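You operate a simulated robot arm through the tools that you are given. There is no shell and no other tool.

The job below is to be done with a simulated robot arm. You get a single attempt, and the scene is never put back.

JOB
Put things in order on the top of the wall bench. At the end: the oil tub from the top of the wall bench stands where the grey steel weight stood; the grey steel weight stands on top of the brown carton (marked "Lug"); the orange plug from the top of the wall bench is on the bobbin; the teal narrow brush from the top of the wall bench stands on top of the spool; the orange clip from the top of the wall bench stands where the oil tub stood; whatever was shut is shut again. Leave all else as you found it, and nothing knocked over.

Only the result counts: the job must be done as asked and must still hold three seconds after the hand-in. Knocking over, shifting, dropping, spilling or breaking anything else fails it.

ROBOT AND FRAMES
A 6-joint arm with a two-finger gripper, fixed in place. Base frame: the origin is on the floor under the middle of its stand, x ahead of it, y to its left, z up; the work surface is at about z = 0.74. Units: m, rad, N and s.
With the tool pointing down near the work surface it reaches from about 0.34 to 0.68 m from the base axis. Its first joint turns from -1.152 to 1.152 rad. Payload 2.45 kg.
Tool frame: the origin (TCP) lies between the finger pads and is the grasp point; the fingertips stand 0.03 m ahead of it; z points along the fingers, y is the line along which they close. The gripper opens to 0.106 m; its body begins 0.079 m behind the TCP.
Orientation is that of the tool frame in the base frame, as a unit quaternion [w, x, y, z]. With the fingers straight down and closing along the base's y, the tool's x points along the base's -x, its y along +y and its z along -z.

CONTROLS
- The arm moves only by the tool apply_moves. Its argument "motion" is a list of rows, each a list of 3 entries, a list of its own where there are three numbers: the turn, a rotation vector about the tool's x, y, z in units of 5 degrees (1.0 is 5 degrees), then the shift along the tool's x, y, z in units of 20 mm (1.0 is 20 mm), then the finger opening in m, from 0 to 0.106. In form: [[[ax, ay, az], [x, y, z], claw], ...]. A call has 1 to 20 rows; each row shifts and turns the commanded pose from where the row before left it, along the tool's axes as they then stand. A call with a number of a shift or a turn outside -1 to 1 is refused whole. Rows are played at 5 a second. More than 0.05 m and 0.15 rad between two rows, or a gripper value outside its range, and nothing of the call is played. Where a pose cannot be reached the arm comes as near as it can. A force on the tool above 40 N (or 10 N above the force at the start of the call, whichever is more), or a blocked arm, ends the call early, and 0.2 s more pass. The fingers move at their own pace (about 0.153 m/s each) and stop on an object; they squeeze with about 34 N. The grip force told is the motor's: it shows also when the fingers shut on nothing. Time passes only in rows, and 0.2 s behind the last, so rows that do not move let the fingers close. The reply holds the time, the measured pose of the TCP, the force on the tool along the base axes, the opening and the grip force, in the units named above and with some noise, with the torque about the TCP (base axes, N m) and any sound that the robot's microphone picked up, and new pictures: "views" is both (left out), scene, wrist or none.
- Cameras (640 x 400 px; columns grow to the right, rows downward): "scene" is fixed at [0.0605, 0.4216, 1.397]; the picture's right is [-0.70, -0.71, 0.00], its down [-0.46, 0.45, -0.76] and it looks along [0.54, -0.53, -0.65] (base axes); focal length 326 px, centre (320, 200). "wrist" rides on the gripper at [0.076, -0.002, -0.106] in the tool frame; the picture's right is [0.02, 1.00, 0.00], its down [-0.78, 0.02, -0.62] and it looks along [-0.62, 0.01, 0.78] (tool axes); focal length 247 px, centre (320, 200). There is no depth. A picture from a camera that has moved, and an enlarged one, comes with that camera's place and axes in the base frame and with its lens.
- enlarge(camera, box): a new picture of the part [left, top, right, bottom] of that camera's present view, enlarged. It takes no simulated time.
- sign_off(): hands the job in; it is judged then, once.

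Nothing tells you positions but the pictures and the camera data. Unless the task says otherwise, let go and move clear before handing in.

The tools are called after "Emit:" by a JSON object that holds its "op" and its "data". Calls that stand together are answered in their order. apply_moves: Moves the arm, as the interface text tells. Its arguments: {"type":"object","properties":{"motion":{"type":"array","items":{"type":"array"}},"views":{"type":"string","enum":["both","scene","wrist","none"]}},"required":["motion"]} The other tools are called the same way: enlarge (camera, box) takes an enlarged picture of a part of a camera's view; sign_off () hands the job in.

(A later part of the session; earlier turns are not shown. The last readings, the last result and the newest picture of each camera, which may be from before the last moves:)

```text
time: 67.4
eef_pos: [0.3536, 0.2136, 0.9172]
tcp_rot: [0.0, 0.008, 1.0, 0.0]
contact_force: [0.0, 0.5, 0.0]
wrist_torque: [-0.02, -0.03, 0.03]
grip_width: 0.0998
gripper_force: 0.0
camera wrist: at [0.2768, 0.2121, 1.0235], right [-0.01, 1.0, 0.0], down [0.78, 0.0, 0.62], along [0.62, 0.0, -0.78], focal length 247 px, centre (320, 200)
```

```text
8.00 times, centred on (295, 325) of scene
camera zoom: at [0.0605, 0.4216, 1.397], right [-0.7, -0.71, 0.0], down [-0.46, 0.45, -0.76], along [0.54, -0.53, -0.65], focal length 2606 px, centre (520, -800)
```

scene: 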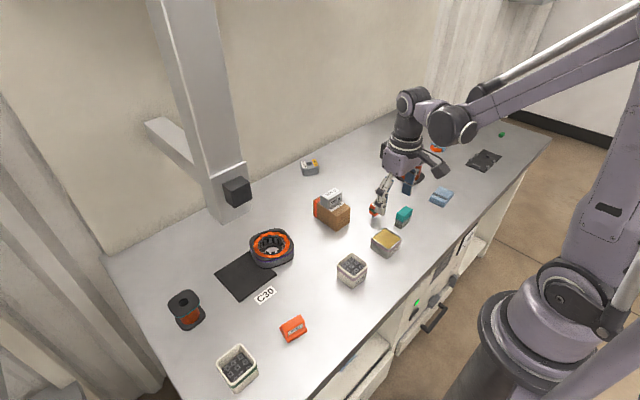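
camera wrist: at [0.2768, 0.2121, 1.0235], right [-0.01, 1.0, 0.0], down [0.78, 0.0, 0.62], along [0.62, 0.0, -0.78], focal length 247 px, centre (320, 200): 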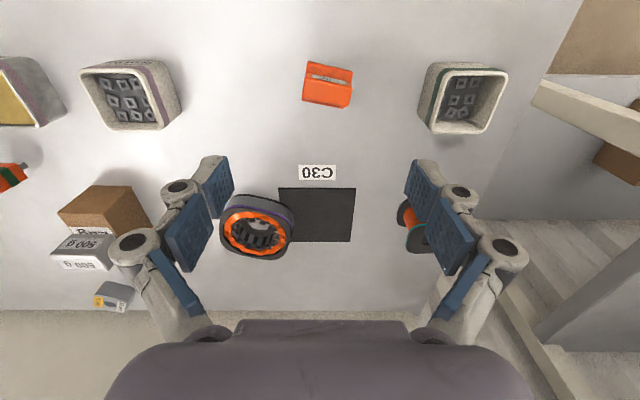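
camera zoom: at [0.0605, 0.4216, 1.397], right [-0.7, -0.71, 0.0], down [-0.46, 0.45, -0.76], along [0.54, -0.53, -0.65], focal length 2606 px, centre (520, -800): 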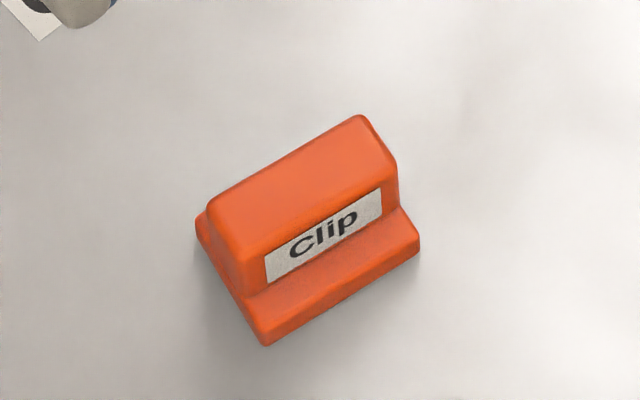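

The clip is an orange block on a wider base, centred at about (0.344, 0.219), turned some 11°, with its top near z 0.77. I'll turn to match, come down part way and check.

Emit:
{"op": "apply_moves", "data": {"motion": [[[0, 0, 0], [0.24, 0.15, 0], 0.085], [[0, 0, 0], [0.24, 0.15, 0], 0.085], [[0, 0, 0.7], [0, 0, 0.8], 0.085], [[0, 0, 0.7], [0, 0, 0.8], 0.085], [[0, 0, 0.7], [0, 0, 0.8], 0.085], [[0, 0, 0], [0, 0, 0.8], 0.085], [[0, 0, 0], [0, 0, 0.8], 0.085], [[0, 0, 0], [0, 0, 0], 0.085]], "views": "wrist"}}

Emit:
{"op": "enlarge", "data": {"camera": "wrist", "box": [220, 80, 420, 220]}}

```text
time: 69.2
eef_pos: [0.344, 0.2203, 0.8365]
tcp_rot: [0.0, 0.1, 0.995, 0.0]
contact_force: [0.1, 0.5, 0.0]
wrist_torque: [0.0, 0.01, -0.05]
grip_width: 0.0851
gripper_force: 0.1
camera wrist: at [0.268, 0.2324, 0.9429], right [0.18, 0.98, 0.0], down [0.77, -0.14, 0.62], along [0.61, -0.11, -0.78], focal length 247 px, centre (320, 200)
```

wrist: 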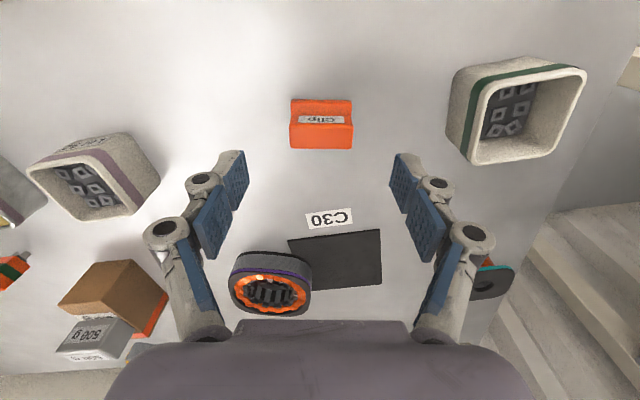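

```text
2.86 times, centred on (320, 150) of wrist
camera zoom: at [0.268, 0.2324, 0.9429], right [0.18, 0.98, 0.0], down [0.77, -0.14, 0.62], along [0.61, -0.11, -0.78], focal length 706 px, centre (320, 343)
```

zoom: 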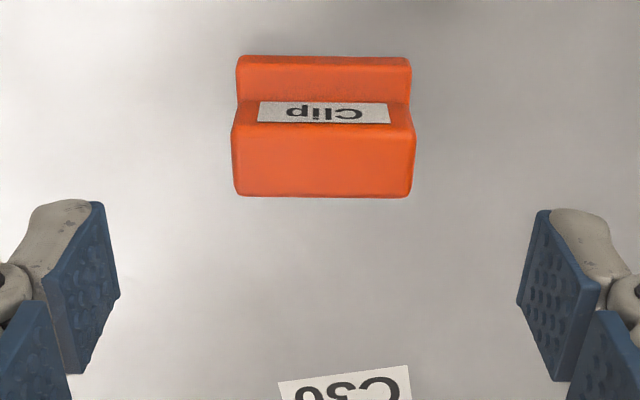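

Emit:
{"op": "apply_moves", "data": {"motion": [[[0, 0, 0], [0, 0.03, 0.8], 0.075], [[0, 0, 0], [0, 0, 0.9], 0.075], [[0, 0, 0], [0, 0, 0.8], 0.075], [[0, 0, 0], [0, 0, 0.6], 0.075], [[0, 0, 0], [0, 0, 0], 0.075], [[0, 0, 0], [0, 0, 0], 0.06], [[0, 0, 0], [0, 0, 0], 0.05], [[0, 0, 0], [0, 0, 0], 0.04], [[0, 0, 0], [0, 0, 0], 0.03], [[0, 0, 0], [0, 0, 0], 0.03]], "views": "wrist"}}

Emit:
{"op": "enlarge", "data": {"camera": "scene", "box": [250, 270, 350, 370]}}

```text
time: 71.4
eef_pos: [0.3441, 0.2192, 0.7756]
tcp_rot: [0.0, 0.098, 0.995, 0.0]
contact_force: [-0.4, 1.3, 0.7]
wrist_torque: [0.0, 0.01, -0.01]
grip_width: 0.0472
gripper_force: 34.2
camera wrist: at [0.2684, 0.2325, 0.8815], right [0.18, 0.98, 0.0], down [0.77, -0.14, 0.62], along [0.61, -0.11, -0.78], focal length 247 px, centre (320, 200)
```

wrist: 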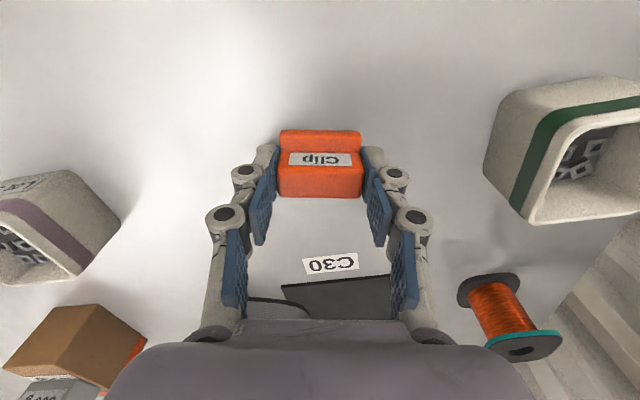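

```text
4.00 times, centred on (300, 320) of scene
camera zoom: at [0.0605, 0.4216, 1.397], right [-0.7, -0.71, 0.0], down [-0.46, 0.45, -0.76], along [0.54, -0.53, -0.65], focal length 1303 px, centre (400, -280)
```

zoom: 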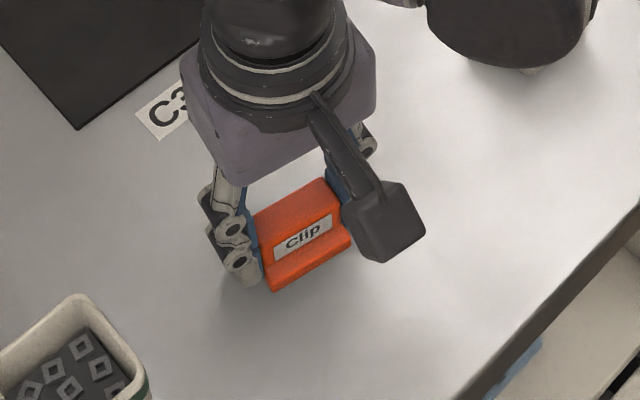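

Emit:
{"op": "apply_moves", "data": {"motion": [[[0, 0, 0], [0, 0, -0.08], 0.03], [[0, 0, 0], [0, 0, -0.12], 0.03], [[0, 0, 0], [0, 0, -0.16], 0.03], [[0, 0, 0], [0, 0, -0.22], 0.03], [[0, 0, 0], [0, 0, -0.3], 0.03], [[0, 0, 0], [0, 0, -0.4], 0.03], [[0, 0, 0], [0, 0, -0.5], 0.03], [[0, 0, 0], [0, 0, -0.5], 0.03], [[0, 0, 0], [0, 0, -0.5], 0.03], [[0, 0, 0], [0, 0, -0.5], 0.03], [[0, 0, 0], [0, 0, -0.5], 0.03], [[0, 0, 0], [0, 0, -0.5], 0.03], [[0, 0, 0], [0, 0, -0.5], 0.03], [[0, 0, 0], [0, 0, -0.5], 0.03], [[0, 0, 0], [0, 0, -0.3], 0.03], [[0, 0, 0], [0, 0, -0.15], 0.03]], "views": "both"}}

```text
time: 74.8
eef_pos: [0.3458, 0.2188, 0.8905]
tcp_rot: [0.002, 0.1, 0.995, -0.001]
contact_force: [0.0, -0.7, -0.2]
wrist_torque: [0.02, 0.03, 0.0]
grip_width: 0.0474
gripper_force: 34.4
camera wrist: at [0.2688, 0.2321, 0.9963], right [0.18, 0.98, 0.0], down [0.77, -0.14, 0.62], along [0.61, -0.11, -0.78], focal length 247 px, centre (320, 200)
```

scene: 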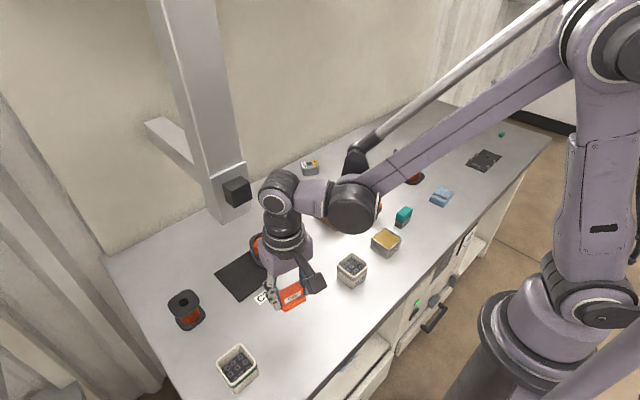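
wrist: 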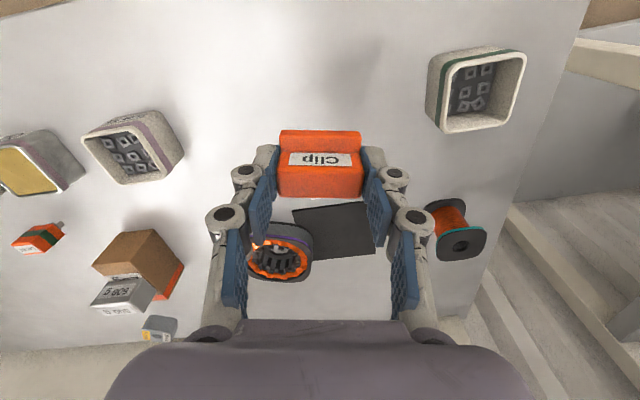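

Emit:
{"op": "apply_moves", "data": {"motion": [[[0, 0, -0.76], [0, 0, 0], 0.03], [[0, 0, -0.76], [0, 0, 0], 0.03], [[0, 0, -0.76], [0, 0, 0], 0.03], [[0, 0, 0], [0, -0.3, 0], 0.03], [[0, 0, 0], [-0.1, -0.6, 0], 0.03], [[0, 0, 0], [-0.2, -0.9, 0], 0.03], [[0, 0, 0], [-0.2, -0.95, 0], 0.03], [[0, 0, 0], [-0.2, -0.95, 0], 0.03], [[0, 0, 0], [-0.2, -0.95, 0], 0.03], [[0, 0, 0], [-0.2, -0.95, 0], 0.03], [[0, 0, 0], [-0.2, -0.95, 0], 0.03], [[0, 0, 0], [-0.2, -0.95, 0], 0.03], [[0, 0, 0], [-0.2, -0.95, 0], 0.03], [[0, 0, 0], [-0.2, -0.95, 0], 0.03], [[0, 0, 0], [-0.2, -0.95, 0], 0.03], [[0, 0, 0], [-0.2, -0.95, 0], 0.03], [[0, 0, 0], [-0.2, -0.95, 0], 0.03], [[0, 0, 0], [-0.2, -0.9, 0], 0.03], [[0, 0, 0], [-0.1, -0.6, 0], 0.03], [[0, 0, 0], [0, -0.3, 0], 0.03]], "views": "none"}}

Emit:
{"op": "apply_moves", "data": {"motion": [[[0, 0, 0], [-0.1, -0.3, 0], 0.03], [[0, 0, 0], [-0.2, -0.6, 0], 0.03], [[0, 0, 0], [-0.2, -0.9, 0], 0.03], [[0, 0, 0], [-0.2, -0.95, 0], 0.03], [[0, 0, 0], [-0.2, -0.95, 0], 0.03], [[0, 0, 0], [-0.2, -0.95, 0], 0.03], [[0, 0, 0], [-0.2, -0.95, 0], 0.03], [[0, 0, 0], [-0.2, -0.95, 0], 0.03], [[0, 0, 0], [-0.2, -0.95, 0], 0.03], [[0, 0, 0], [-0.2, -0.8, 0], 0.03], [[0, 0, 0], [-0.1, -0.6, 0], 0.03], [[0, 0, 0], [-0.1, -0.4, 0], 0.03], [[0, 0, 0], [0, -0.2, 0], 0.03], [[0, 0, 0], [0, 0, 0], 0.03]], "views": "both"}}

```text
time: 79.0
eef_pos: [0.3999, -0.0617, 0.8901]
tcp_rot: [0.001, 0.0, 1.0, 0.001]
contact_force: [-0.3, 0.1, -0.2]
wrist_torque: [0.0, 0.0, -0.04]
grip_width: 0.0475
gripper_force: 33.7
```

```text
time: 82.0
eef_pos: [0.4419, -0.2505, 0.8908]
tcp_rot: [0.0, 0.0, 1.0, 0.0]
contact_force: [-0.2, -0.5, -1.2]
wrist_torque: [-0.01, 0.01, 0.02]
grip_width: 0.0475
gripper_force: 33.6
camera wrist: at [0.365, -0.254, 0.9961], right [-0.02, 1.0, 0.0], down [0.78, 0.02, 0.62], along [0.62, 0.01, -0.78], focal length 247 px, centre (320, 200)
```

scene: 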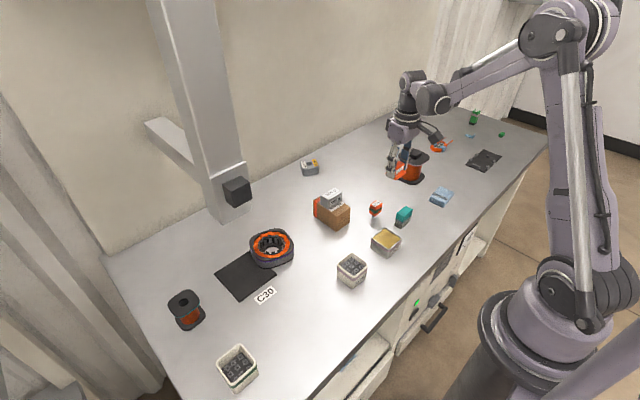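
wrist: 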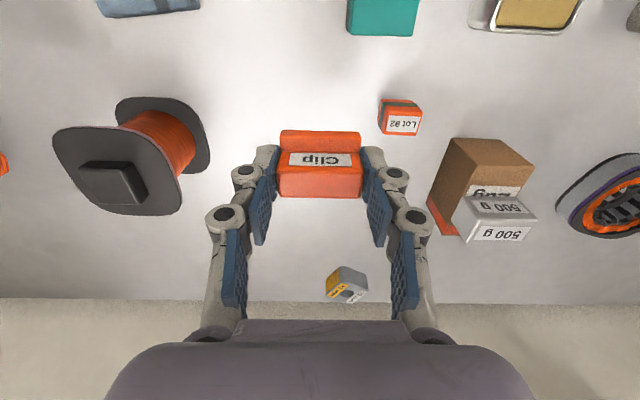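

Emit:
{"op": "apply_moves", "data": {"motion": [[[0, 0, 0], [-0.15, -0.4, 0], 0.03], [[0, 0, 0], [-0.15, -0.6, 0.2], 0.03], [[0, 0, 0], [-0.15, -0.6, 0.3], 0.03], [[0, 0, 0], [0, -0.44, 0.4], 0.03], [[0, 0, 0], [0, 0, 0.6], 0.03], [[0, 0, 0], [0, 0, 0.7], 0.03], [[0, 0, 0], [0, 0, 0.7], 0.03], [[0, 0, 0], [0, 0, 0.7], 0.03], [[0, 0, 0], [0, 0, 0.6], 0.03], [[0, 0, 0], [0, 0, 0.5], 0.03], [[0, 0, 0], [0, 0, 0.4], 0.03], [[0, 0, 0], [0, 0, 0.2], 0.03], [[0, 0, 0], [0, 0, 0], 0.03]], "views": "both"}}

Emit:
{"op": "enlarge", "data": {"camera": "scene", "box": [360, 130, 460, 230]}}

```text
time: 84.8
eef_pos: [0.4511, -0.2919, 0.7844]
tcp_rot: [0.001, 0.0, 1.0, -0.001]
contact_force: [-0.8, -0.3, -0.7]
wrist_torque: [-0.02, 0.01, 0.01]
grip_width: 0.0475
gripper_force: 34.2
camera wrist: at [0.3742, -0.2944, 0.89], right [-0.02, 1.0, 0.0], down [0.78, 0.02, 0.62], along [0.62, 0.01, -0.78], focal length 247 px, centre (320, 200)
```

scene: 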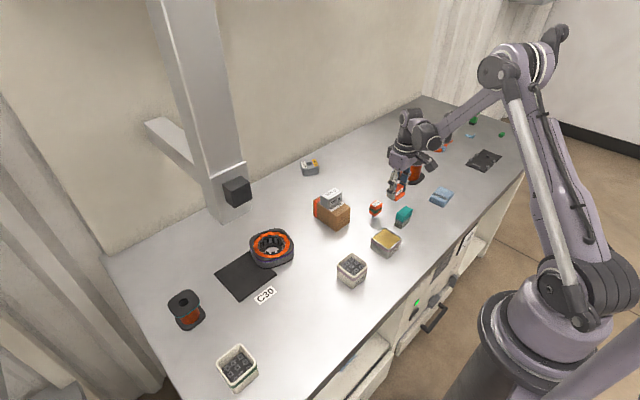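
wrist: 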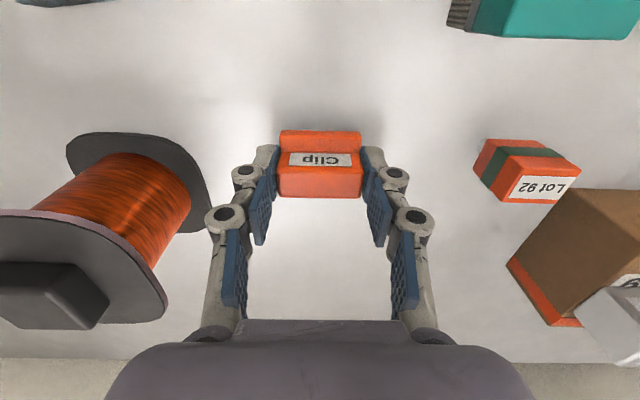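

```text
4.00 times, centred on (410, 180) of scene
camera zoom: at [0.0605, 0.4216, 1.397], right [-0.7, -0.71, 0.0], down [-0.46, 0.45, -0.76], along [0.54, -0.53, -0.65], focal length 1303 px, centre (-40, 280)
```

zoom: 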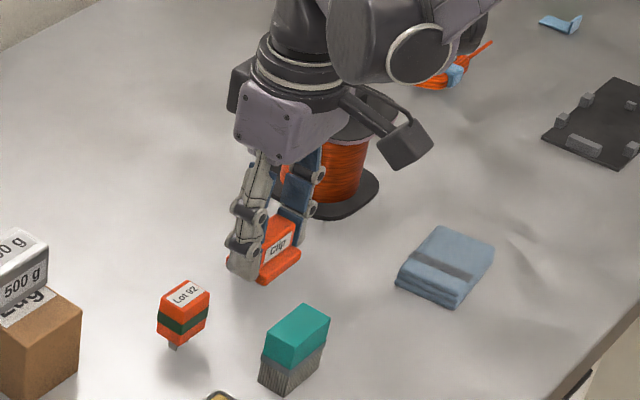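

Emit:
{"op": "apply_moves", "data": {"motion": [[[0, 0, 0], [0, 0, 0.1], 0.03], [[0, 0, 0], [0, 0, 0.1], 0.03], [[0, 0, 0], [0, 0, 0.1], 0.03], [[0, 0, 0], [0, 0, 0], 0.03]], "views": "none"}}

```text
time: 85.8
eef_pos: [0.45, -0.2927, 0.7785]
tcp_rot: [0.0, 0.0, 1.0, 0.0]
contact_force: [-0.6, 0.3, 0.8]
wrist_torque: [-0.01, 0.0, -0.03]
grip_width: 0.0472
gripper_force: 33.5
```

Emit:
{"op": "apply_moves", "data": {"motion": [[[0, 0, 0], [0, 0, 0.06], 0.03], [[0, 0, 0], [0, 0, 0.06], 0.03], [[0, 0, 0], [0, 0, 0], 0.03]], "views": "none"}}

```text
time: 86.6
eef_pos: [0.4508, -0.2915, 0.776]
tcp_rot: [0.0, 0.0, 1.0, 0.0]
contact_force: [0.5, 0.4, -1.7]
wrist_torque: [0.01, 0.0, 0.02]
grip_width: 0.0472
gripper_force: 33.3
```

Emit:
{"op": "apply_moves", "data": {"motion": [[[0, 0, 0], [0, 0, 0.05], 0.03], [[0, 0, 0], [0, 0, 0.0], 0.03]], "views": "none"}}

```text
time: 87.2
eef_pos: [0.4511, -0.2922, 0.7756]
tcp_rot: [0.001, 0.0, 1.0, 0.001]
contact_force: [0.6, -0.1, 16.5]
wrist_torque: [0.07, -0.07, 0.01]
grip_width: 0.0475
gripper_force: 34.3
```

The clip is down on the bench. I'll ease the pressure, open and rise.

Emit:
{"op": "apply_moves", "data": {"motion": [[[0, 0, 0], [0, 0, -0.03], 0.03], [[0, 0, 0], [0, 0, 0], 0.048], [[0, 0, 0], [0, 0, 0], 0.052], [[0, 0, 0], [0, 0, 0], 0.06], [[0, 0, 0], [0, 0, 0], 0.072], [[0, 0, 0], [0, 0, -0.4], 0.072], [[0, 0, 0], [0, 0, -0.8], 0.072], [[0, 0, 0], [0, 0, -1], 0.072], [[0, 0, 0], [0, 0, -1], 0.072], [[0, 0, 0], [0, 0, -1], 0.08], [[0, 0, 0], [0, 0, -1], 0.08], [[0, 0, 0], [0, 0, -1], 0.08], [[0, 0, 0], [0, 0, -1], 0.08]], "views": "both"}}

Emit:
{"op": "enlarge", "data": {"camera": "scene", "box": [340, 150, 440, 250]}}

Emit:
{"op": "enlarge", "data": {"camera": "wrist", "box": [260, 50, 460, 160]}}

```text
time: 90.0
eef_pos: [0.4504, -0.2928, 0.9191]
tcp_rot: [-0.001, 0.0, 1.0, 0.001]
contact_force: [-0.9, -0.7, 0.4]
wrist_torque: [-0.01, 0.01, -0.04]
grip_width: 0.0801
gripper_force: 0.0
camera wrist: at [0.3736, -0.2945, 1.0256], right [-0.02, 1.0, 0.0], down [0.78, 0.02, 0.62], along [0.62, 0.01, -0.78], focal length 247 px, centre (320, 200)
```

scene: 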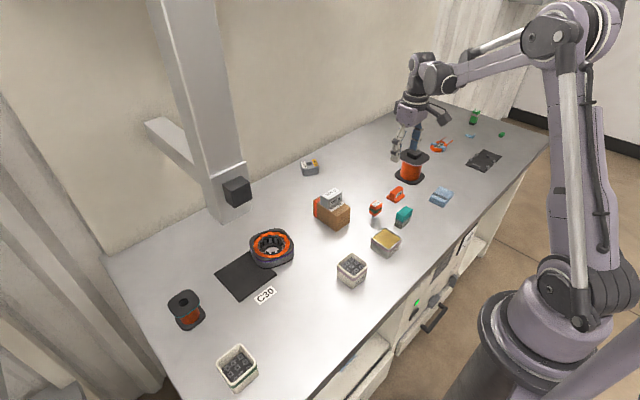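
wrist: 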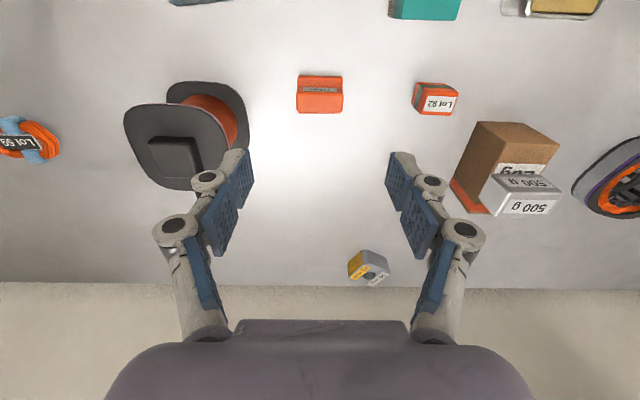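

```text
4.00 times, centred on (390, 200) of scene
camera zoom: at [0.0605, 0.4216, 1.397], right [-0.7, -0.71, 0.0], down [-0.46, 0.45, -0.76], along [0.54, -0.53, -0.65], focal length 1303 px, centre (40, 200)
```

zoom: 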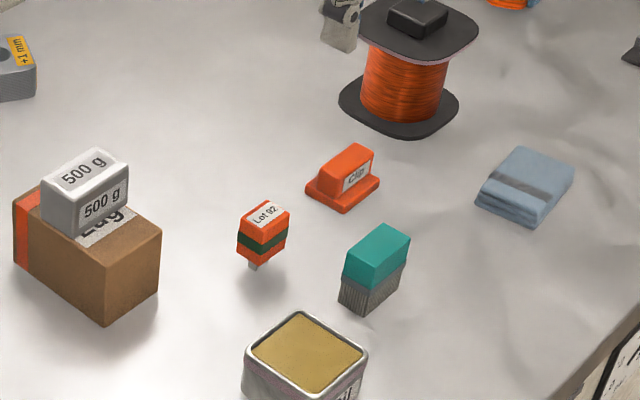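

```text
3.20 times, centred on (360, 105) of wrist
camera zoom: at [0.3736, -0.2945, 1.0256], right [-0.02, 1.0, 0.0], down [0.78, 0.02, 0.62], along [0.62, 0.01, -0.78], focal length 790 px, centre (192, 504)
```

zoom: 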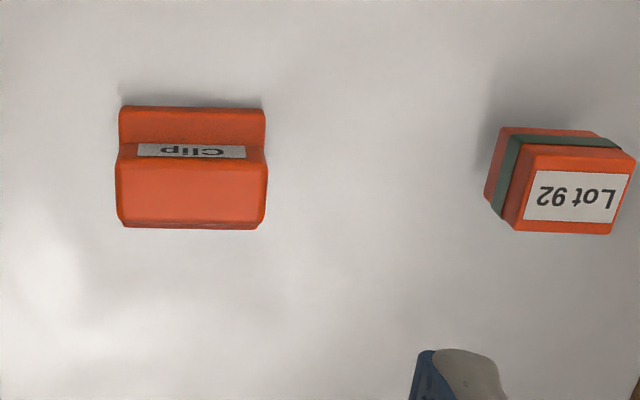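

The clip is in the tub's old place. Next I'll line up over the orange plug, near (0.442, -0.181).

Emit:
{"op": "apply_moves", "data": {"motion": [[[0, 0, 0], [0.1, 0.8, 0], 0.07], [[0, 0, 0], [0.1, 0.8, 0], 0.07], [[0, 0, 0], [0.1, 0.8, 0], 0.07], [[0, 0, 0], [0.1, 0.8, 0], 0.07], [[0, 0, 0], [0, 0.8, 0], 0.07], [[0, 0, 0], [0, 0.8, 0], 0.07], [[0, 0, 0], [0, 0.77, 0], 0.07], [[0, 0, 0], [0, 0, 0.8], 0.07], [[0, 0, 0], [0, 0, 0.8], 0.07], [[0, 0, 0], [0, 0, 0.8], 0.07], [[0, 0, 0], [0, 0, 0], 0.07]], "views": "wrist"}}

Emit:
{"op": "enlarge", "data": {"camera": "wrist", "box": [240, 80, 400, 200]}}

```text
time: 92.4
eef_pos: [0.4416, -0.1815, 0.8706]
tcp_rot: [0.0, 0.0, 1.0, 0.0]
contact_force: [0.8, -1.0, 0.2]
wrist_torque: [0.02, 0.02, 0.0]
grip_width: 0.0699
gripper_force: 0.1
camera wrist: at [0.3656, -0.1832, 0.9765], right [-0.02, 1.0, 0.0], down [0.78, 0.02, 0.62], along [0.62, 0.01, -0.78], focal length 247 px, centre (320, 200)
```

wrist: 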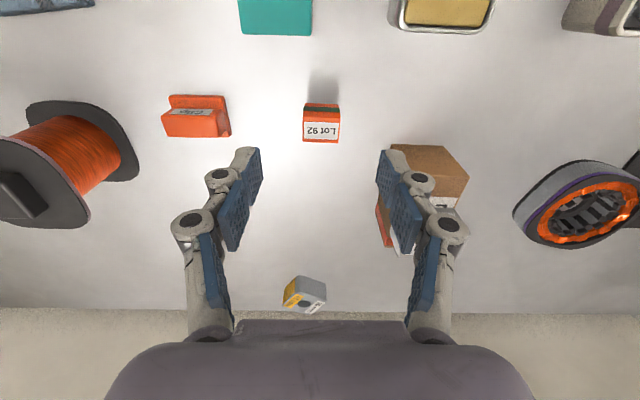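

```text
3.33 times, centred on (320, 140) of wrist
camera zoom: at [0.3656, -0.1832, 0.9765], right [-0.02, 1.0, 0.0], down [0.78, 0.02, 0.62], along [0.62, 0.01, -0.78], focal length 823 px, centre (320, 400)
```

zoom: 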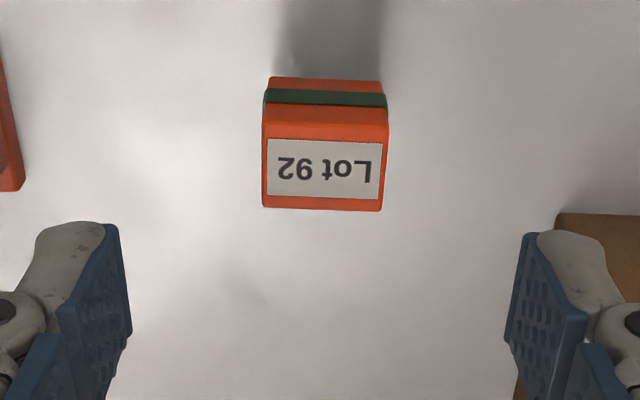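

Emit:
{"op": "apply_moves", "data": {"motion": [[[0, 0, 0.4], [0, 0.07, 0.7], 0.06], [[0, 0, 0], [0, 0, 0.9], 0.06], [[0, 0, 0], [0, 0, 0.9], 0.06], [[0, 0, 0], [0, 0, 0.8], 0.06], [[0, 0, 0], [0, 0, 0.7], 0.06], [[0, 0, 0], [0, 0, 0.6], 0.06], [[0, 0, 0], [0, 0, 0], 0.06]], "views": "both"}}

Emit:
{"op": "enlarge", "data": {"camera": "wrist", "box": [200, 120, 440, 280]}}

Emit:
{"op": "enlarge", "data": {"camera": "scene", "box": [340, 160, 420, 240]}}

```text
time: 94.0
eef_pos: [0.4429, -0.18, 0.7802]
tcp_rot: [0.0, 0.017, 1.0, 0.0]
contact_force: [-0.8, 0.1, -0.9]
wrist_torque: [0.01, 0.02, 0.03]
grip_width: 0.0601
gripper_force: 0.0
camera wrist: at [0.3656, -0.1791, 0.8852], right [0.01, 1.0, 0.0], down [0.78, -0.01, 0.62], along [0.62, -0.01, -0.78], focal length 247 px, centre (320, 200)
```

scene: 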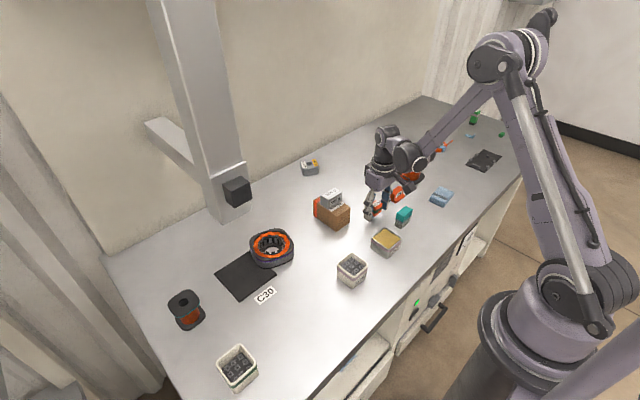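
wrist: 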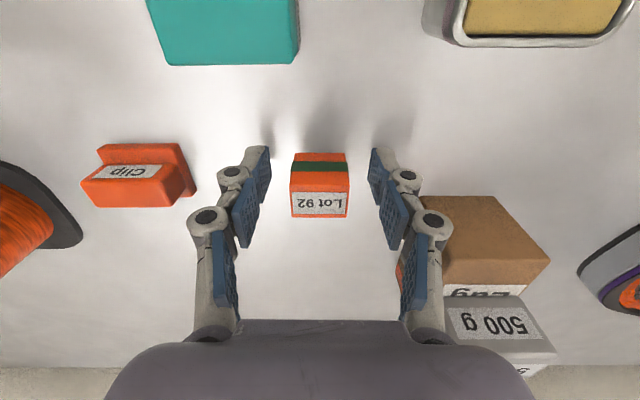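

```text
2.50 times, centred on (320, 200) of wrist
camera zoom: at [0.3656, -0.1791, 0.8852], right [0.01, 1.0, 0.0], down [0.78, -0.01, 0.62], along [0.62, -0.01, -0.78], focal length 617 px, centre (320, 200)
```

zoom: 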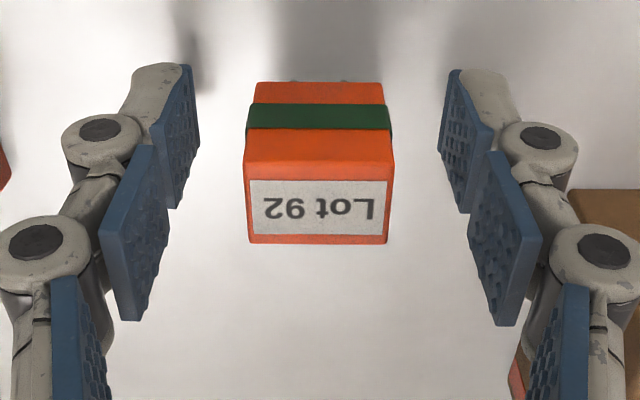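

```text
5.00 times, centred on (380, 200) of scene
camera zoom: at [0.0605, 0.4216, 1.397], right [-0.7, -0.71, 0.0], down [-0.46, 0.45, -0.76], along [0.54, -0.53, -0.65], focal length 1628 px, centre (20, 200)
```

zoom: 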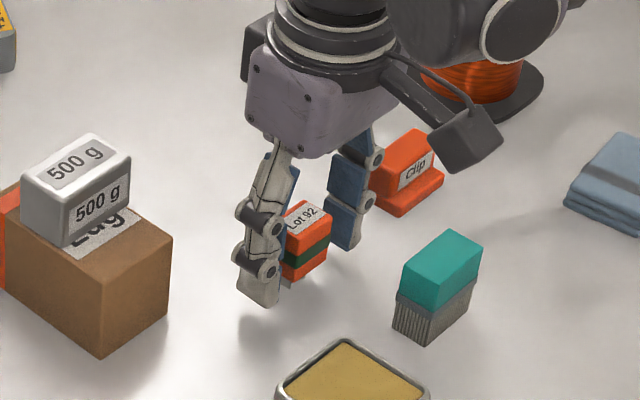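

Emit:
{"op": "apply_moves", "data": {"motion": [[[0, 0, 0], [0, 0, -0.25], 0.06], [[0, 0, 0], [0, 0, 0], 0.045], [[0, 0, 0], [0, 0, 0], 0.035], [[0, 0, 0], [0, 0, 0], 0.025], [[0, 0, 0], [0, 0, 0], 0.015], [[0, 0, 0], [0, 0, 0], 0.015]], "views": "wrist"}}

Emit:
{"op": "enlarge", "data": {"camera": "scene", "box": [350, 180, 410, 240]}}

```text
time: 95.4
eef_pos: [0.444, -0.1788, 0.7852]
tcp_rot: [0.001, 0.018, 1.0, 0.0]
contact_force: [0.4, 0.7, 3.1]
wrist_torque: [0.01, 0.01, 0.02]
grip_width: 0.0287
gripper_force: 34.0
camera wrist: at [0.3658, -0.1793, 0.8902], right [0.01, 1.0, 0.0], down [0.78, -0.01, 0.62], along [0.62, -0.01, -0.78], focal length 247 px, centre (320, 200)
```

wrist: 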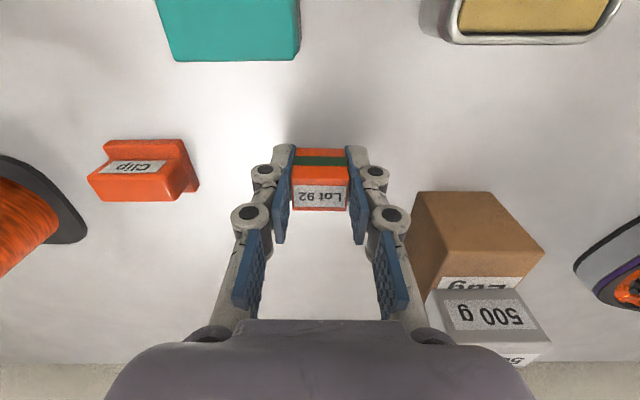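

```text
6.67 times, centred on (380, 210) of scene
camera zoom: at [0.0604, 0.4216, 1.397], right [-0.7, -0.71, 0.0], down [-0.46, 0.45, -0.76], along [0.54, -0.53, -0.65], focal length 2171 px, centre (-80, 133)
```

zoom: 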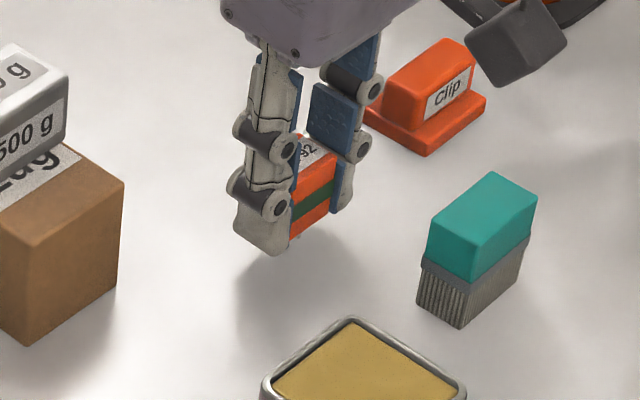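

Gripped at 29 mm. I'll lift the plug slowly.

Emit:
{"op": "apply_moves", "data": {"motion": [[[0, 0, 0], [0, 0, -0.08], 0.015], [[0, 0, 0], [0, 0, -0.12], 0.015], [[0, 0, 0], [0, 0, -0.16], 0.015], [[0, 0, 0], [0, 0, -0.25], 0.015], [[0, 0, 0], [0, 0, -0.35], 0.015], [[0, 0, 0], [0, 0, -0.5], 0.015], [[0, 0, 0], [0, 0, -0.6], 0.015], [[0, 0, 0], [0, 0, -0.7], 0.015], [[0, 0, 0], [0, 0, -0.7], 0.015], [[0, 0, 0], [0, 0, -0.7], 0.015], [[0, 0, 0], [0, 0, -0.7], 0.015], [[0, 0, 0], [0, 0, -0.7], 0.015], [[0, 0, 0], [0, 0, -0.7], 0.015], [[0, 0, 0], [0, 0, -0.7], 0.015], [[0, 0, 0], [0, 0, -0.6], 0.015], [[0, 0, 0], [0, 0, -0.4], 0.015], [[0, 0, 0], [0, 0, -0.2], 0.015], [[0, 0, 0], [0, 0, 0], 0.015]], "views": "both"}}

Emit:
{"op": "enlarge", "data": {"camera": "scene", "box": [330, 120, 420, 210]}}

```text
time: 99.2
eef_pos: [0.442, -0.1783, 0.9474]
tcp_rot: [0.0, 0.017, 1.0, 0.0]
contact_force: [-0.6, -0.1, -0.2]
wrist_torque: [0.02, 0.03, -0.02]
grip_width: 0.0285
gripper_force: 33.9
camera wrist: at [0.366, -0.1788, 1.0537], right [0.01, 1.0, 0.0], down [0.78, -0.01, 0.62], along [0.62, -0.01, -0.78], focal length 247 px, centre (320, 200)
```

scene: 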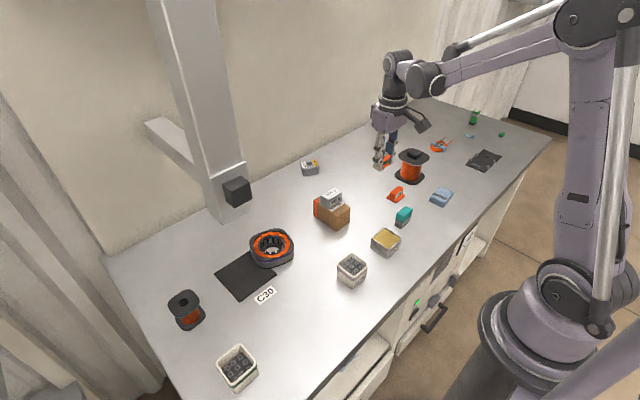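
wrist: 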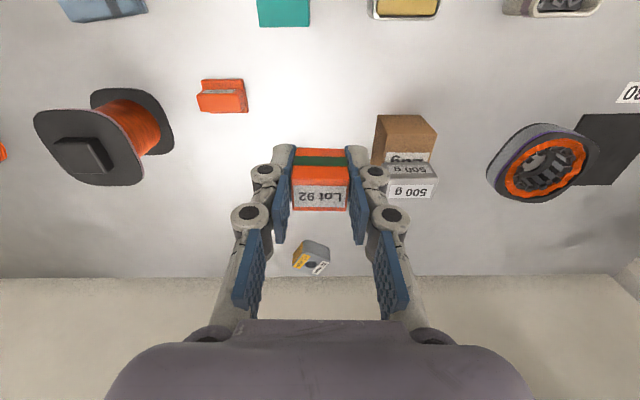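

```text
4.44 times, centred on (375, 165) of scene
camera zoom: at [0.0605, 0.4216, 1.397], right [-0.7, -0.71, 0.0], down [-0.46, 0.45, -0.76], along [0.54, -0.53, -0.65], focal length 1448 px, centre (76, 356)
```

zoom: 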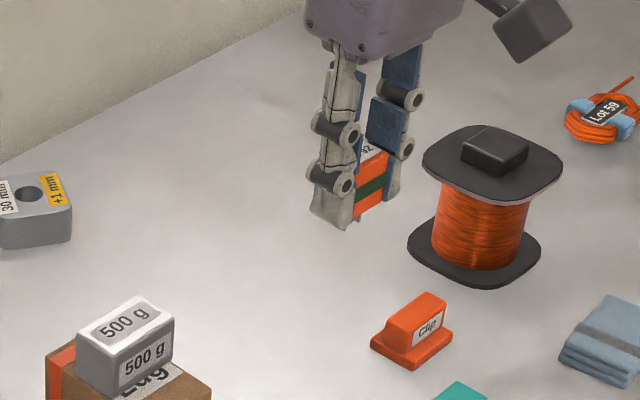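

The plug is held. I'll carry it high across to the left, near the small reel, and look at that reel before choosing.

Emit:
{"op": "apply_moves", "data": {"motion": [[[0, 0, 0], [0, 0.3, 0], 0.015], [[0, 0, 0], [0, 0.6, 0], 0.015], [[0, 0, 0], [0, 0.9, 0], 0.015], [[0, 0, 0], [0, 1, 0], 0.015], [[0, 0, 0], [0, 1, 0], 0.015], [[0, 0, 0], [0, 1, 0], 0.015], [[0, 0, 0], [0, 1, 0], 0.015], [[0, 0, 0], [0, 1, 0], 0.015], [[0, 0, 0], [0, 1, 0], 0.015], [[0, 0, 0], [0, 1, 0], 0.015], [[0, 0, 0], [0, 1, 0], 0.015], [[0, 0, 0], [0, 1, 0], 0.015], [[0, 0, 0], [0, 1, 0], 0.015], [[0, 0, 0], [0, 1, 0], 0.015], [[0, 0, 0], [0, 1, 0], 0.015], [[0, 0, 0], [0, 1, 0], 0.015], [[0, 0, 0], [0, 0.9, 0], 0.015], [[0, 0, 0], [0, 0.6, 0], 0.015], [[0, 0, 0], [0, 0.3, 0], 0.015]], "views": "wrist"}}

Emit:
{"op": "apply_moves", "data": {"motion": [[[0, 0, 0], [-0.1, 0.3, 0], 0.015], [[0, 0, 0], [-0.1, 0.6, 0], 0.015], [[0, 0, 0], [-0.1, 0.9, 0], 0.015], [[0, 0, 0], [-0.1, 0.9, 0], 0.015], [[0, 0, 0], [-0.1, 0.9, 0], 0.015], [[0, 0, 0], [-0.1, 0.9, 0], 0.015], [[0, 0, 0], [-0.1, 0.9, 0], 0.015], [[0, 0, 0], [-0.1, 0.9, 0], 0.015], [[0, 0, 0], [-0.1, 0.9, 0], 0.015], [[0, 0, 0], [-0.1, 0.9, 0], 0.015], [[0, 0, 0], [0, 0.7, 0], 0.015], [[0, 0, 0], [0, 0.5, 0], 0.015], [[0, 0, 0], [0, 0.3, 0], 0.015], [[0, 0, 0], [0, 0, 0], 0.015]], "views": "both"}}

```text
time: 103.2
eef_pos: [0.4546, 0.1516, 0.9481]
tcp_rot: [0.0, 0.018, 1.0, -0.002]
contact_force: [-0.4, -5.7, 0.2]
wrist_torque: [0.52, -0.03, -0.09]
grip_width: 0.0288
gripper_force: 34.1
camera wrist: at [0.378, 0.1524, 1.0542], right [0.01, 1.0, 0.0], down [0.78, -0.01, 0.62], along [0.62, -0.01, -0.78], focal length 247 px, centre (320, 200)
```

wrist: 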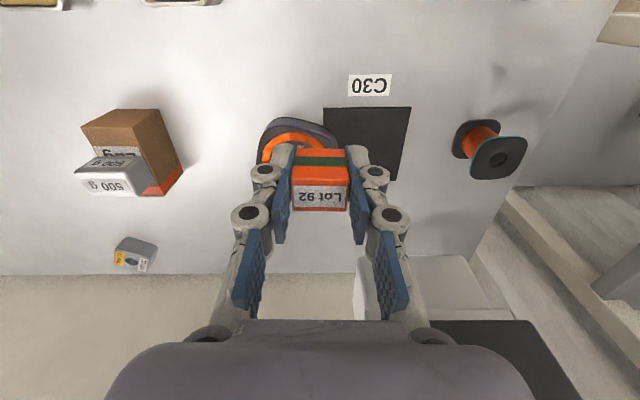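

```text
time: 103.7
eef_pos: [0.4581, 0.1506, 0.9488]
tcp_rot: [0.001, 0.026, 1.0, -0.006]
contact_force: [-0.9, -10.7, 2.2]
wrist_torque: [1.17, -0.15, -0.12]
grip_width: 0.0288
gripper_force: 33.4
stopped in row 2: the force on the tool passed its limit at 49 N (the readings are from after the stop); the commanded pose is now the measured one
camera wrist: at [0.3818, 0.1541, 1.0543], right [0.03, 1.0, -0.01], down [0.78, -0.02, 0.62], along [0.62, -0.03, -0.78], focal length 247 px, centre (320, 200)
```

scene: 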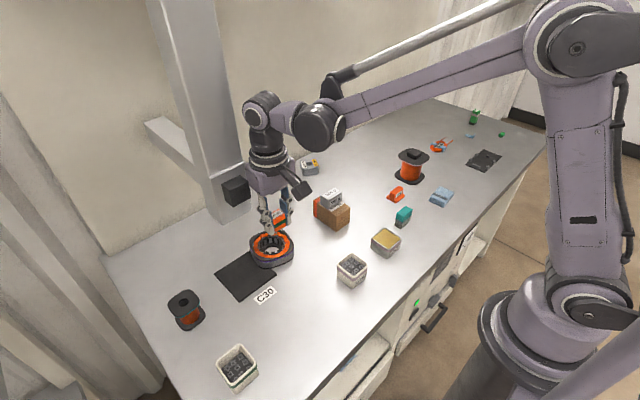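
wrist: 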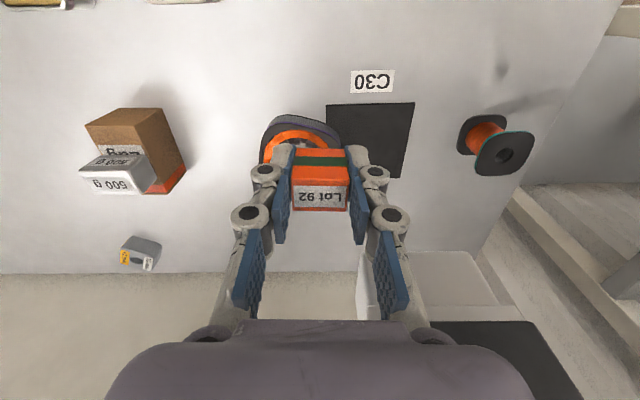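

The gripper body touched the black box on the grey overhead post, which I now place near (0.47, 0.21, 1.05). I'll back straight off and work out its exact place before going round it.

Emit:
{"op": "apply_moves", "data": {"motion": [[[0, 0, 0], [0, -0.3, 0], 0.015], [[0, 0, 0], [0, -0.5, 0], 0.015], [[0, 0, 0], [0, -0.7, 0], 0.015], [[0, 0, 0], [0, -0.7, 0], 0.015], [[0, 0, 0], [0, -0.5, 0], 0.015], [[0, 0, 0], [0, 0, 0], 0.015]], "views": "both"}}

Emit:
{"op": "enlarge", "data": {"camera": "scene", "box": [130, 90, 290, 250]}}

Emit:
{"op": "enlarge", "data": {"camera": "wrist", "box": [340, 180, 640, 400]}}

```text
time: 105.1
eef_pos: [0.4556, 0.0974, 0.948]
tcp_rot: [0.001, 0.025, 1.0, -0.005]
contact_force: [-0.7, -0.2, -1.1]
wrist_torque: [0.01, 0.01, -0.03]
grip_width: 0.0286
gripper_force: 33.9
camera wrist: at [0.3791, 0.1008, 1.0541], right [0.03, 1.0, -0.01], down [0.78, -0.01, 0.62], along [0.62, -0.02, -0.78], focal length 247 px, centre (320, 200)
```

scene: 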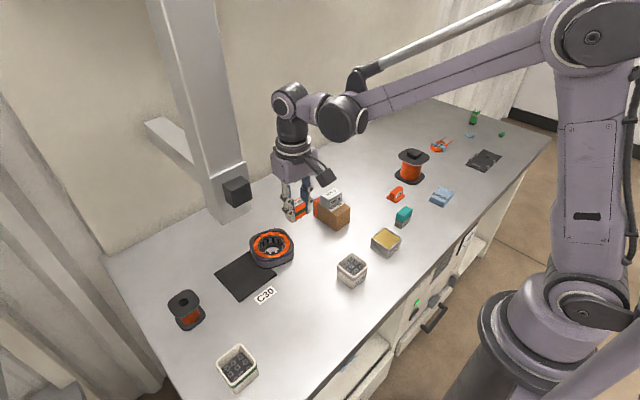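
wrist: 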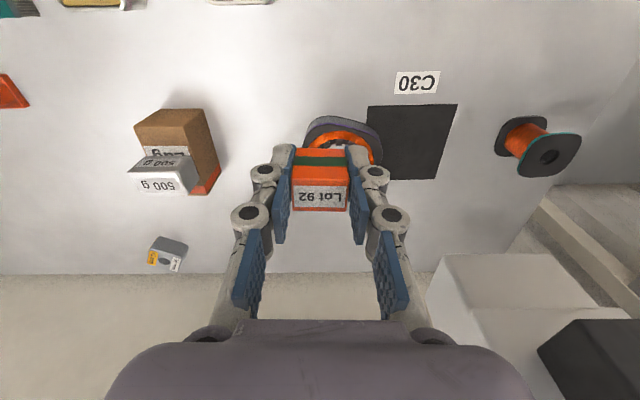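

```text
2.50 times, centred on (210, 170) of scene
camera zoom: at [0.0605, 0.4216, 1.397], right [-0.7, -0.71, 0.0], down [-0.46, 0.45, -0.76], along [0.54, -0.53, -0.65], focal length 814 px, centre (595, 275)
```

zoom: 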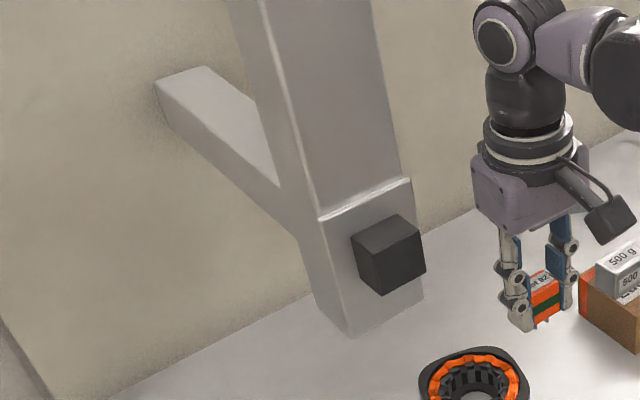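

```text
1.82 times, centred on (490, 290) of wrist
camera zoom: at [0.3791, 0.1008, 1.0541], right [0.03, 1.0, -0.01], down [0.78, -0.01, 0.62], along [0.62, -0.02, -0.78], focal length 449 px, centre (11, 36)
```

zoom: 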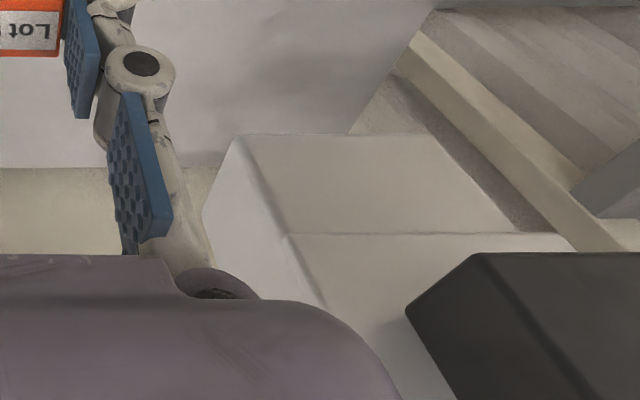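

The post hangs in from the wall: its front face is near x 0.51, y 0.18–0.24, its bottom near z 0.95, and the black box sticks out to x about 0.46 at z 1.0–1.05. I'll pull back toward the robot, straighten the tool, and pass it on the near side as I did for the clip.

Emit:
{"op": "apply_moves", "data": {"motion": [[[-0.115, 0, -0.57], [0.3, 0, 0], 0.015], [[0, 0, 0], [0.6, 0, 0], 0.015], [[0, 0, 0], [0.8, 0, 0], 0.015], [[0, 0, 0], [0.9, 0, 0], 0.015], [[0, 0, 0], [0.9, 0, 0], 0.015], [[0, 0, 0], [0.9, 0, 0], 0.015], [[0, 0, 0], [0.7, 0, 0], 0.015], [[0, 0, 0], [0.4, 0, 0], 0.015], [[0, 0, 0], [0, 0, 0], 0.015]], "views": "both"}}

```text
time: 107.1
eef_pos: [0.3461, 0.0985, 0.9487]
tcp_rot: [0.001, -0.001, 1.0, 0.0]
contact_force: [0.8, -0.8, -0.7]
wrist_torque: [0.02, -0.04, 0.01]
grip_width: 0.0288
gripper_force: 34.0
camera wrist: at [0.2691, 0.0967, 1.0547], right [-0.02, 1.0, 0.0], down [0.78, 0.02, 0.62], along [0.62, 0.01, -0.78], focal length 247 px, centre (320, 200)
```

scene: 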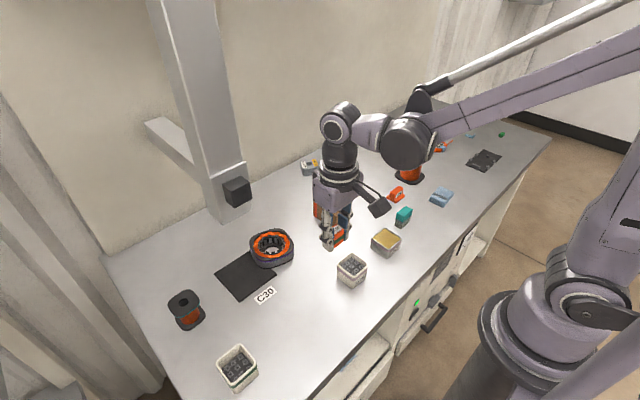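
wrist: 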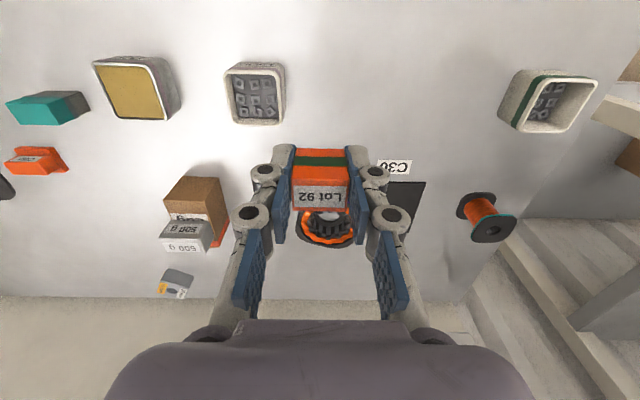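

Emit:
{"op": "apply_moves", "data": {"motion": [[[0, 0, 0], [0, 0.3, 0], 0.015], [[0, 0, 0], [0, 0.6, 0], 0.015], [[0, 0, 0], [0, 0.8, 0], 0.015], [[0, 0, 0], [0, 0.8, 0], 0.015], [[0, 0, 0], [0, 0.8, 0], 0.015], [[0, 0, 0], [0, 0.8, 0], 0.015], [[0, 0, 0], [0, 0.8, 0], 0.015], [[0, 0, 0], [0, 0.8, 0], 0.015], [[0, 0, 0], [0, 0.8, 0], 0.015], [[0, 0, 0], [0, 0.8, 0], 0.015], [[0, 0, 0], [0, 0.8, 0], 0.015], [[0, 0, 0], [0, 0.8, 0], 0.015], [[0, 0, 0], [0, 0.8, 0], 0.015], [[0, 0, 0], [0, 0.8, 0], 0.015], [[0, 0, 0], [0, 0.8, 0], 0.015], [[0, 0, 0], [0, 0.8, 0], 0.015], [[0, 0, 0], [0, 0.7, 0], 0.015], [[0, 0, 0], [0, 0.4, 0], 0.015], [[0, 0, 0], [0, 0, 0], 0.015]], "views": "both"}}

Emit:
{"op": "enlarge", "data": {"camera": "wrist", "box": [200, 60, 440, 260]}}

```text
time: 111.1
eef_pos: [0.3466, 0.3643, 0.9487]
tcp_rot: [0.001, 0.0, 1.0, 0.0]
contact_force: [0.1, -0.3, 0.8]
wrist_torque: [-0.01, -0.01, 0.0]
grip_width: 0.0288
gripper_force: 34.2
camera wrist: at [0.2691, 0.3617, 1.054], right [-0.02, 1.0, 0.0], down [0.78, 0.02, 0.62], along [0.62, 0.01, -0.78], focal length 247 px, centre (320, 200)
```

scene: 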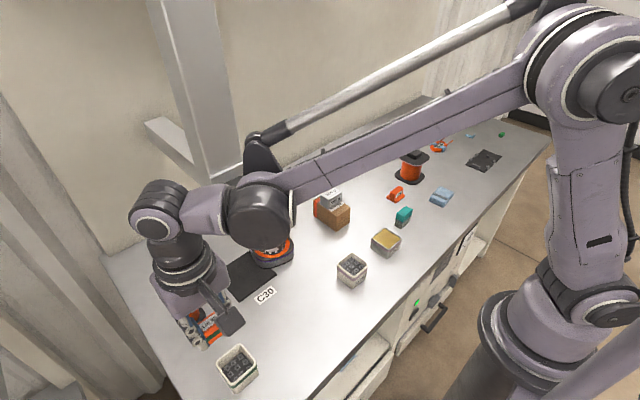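
wrist: 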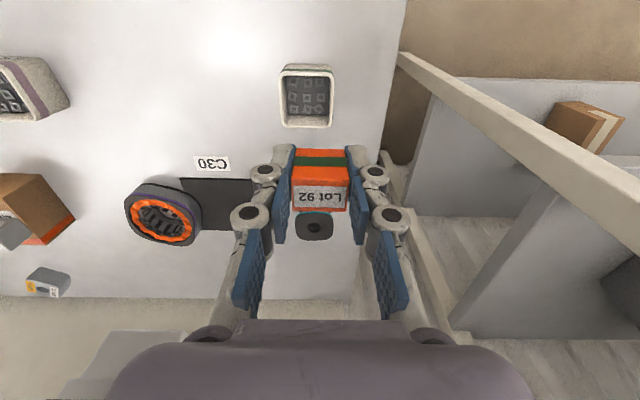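

```text
2.00 times, centred on (320, 160) of wrist
camera zoom: at [0.2691, 0.3617, 1.054], right [-0.02, 1.0, 0.0], down [0.78, 0.02, 0.62], along [0.62, 0.01, -0.78], focal length 494 px, centre (320, 280)
```

zoom: 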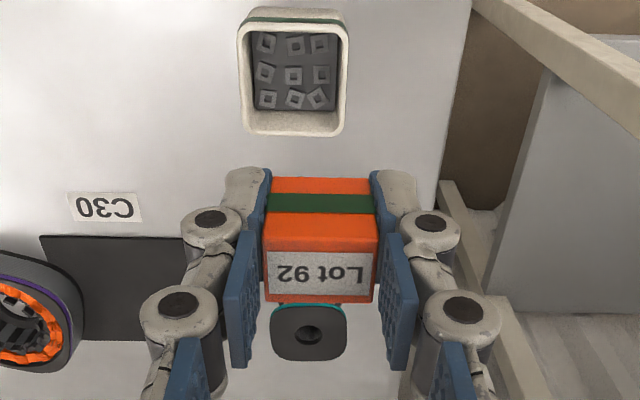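

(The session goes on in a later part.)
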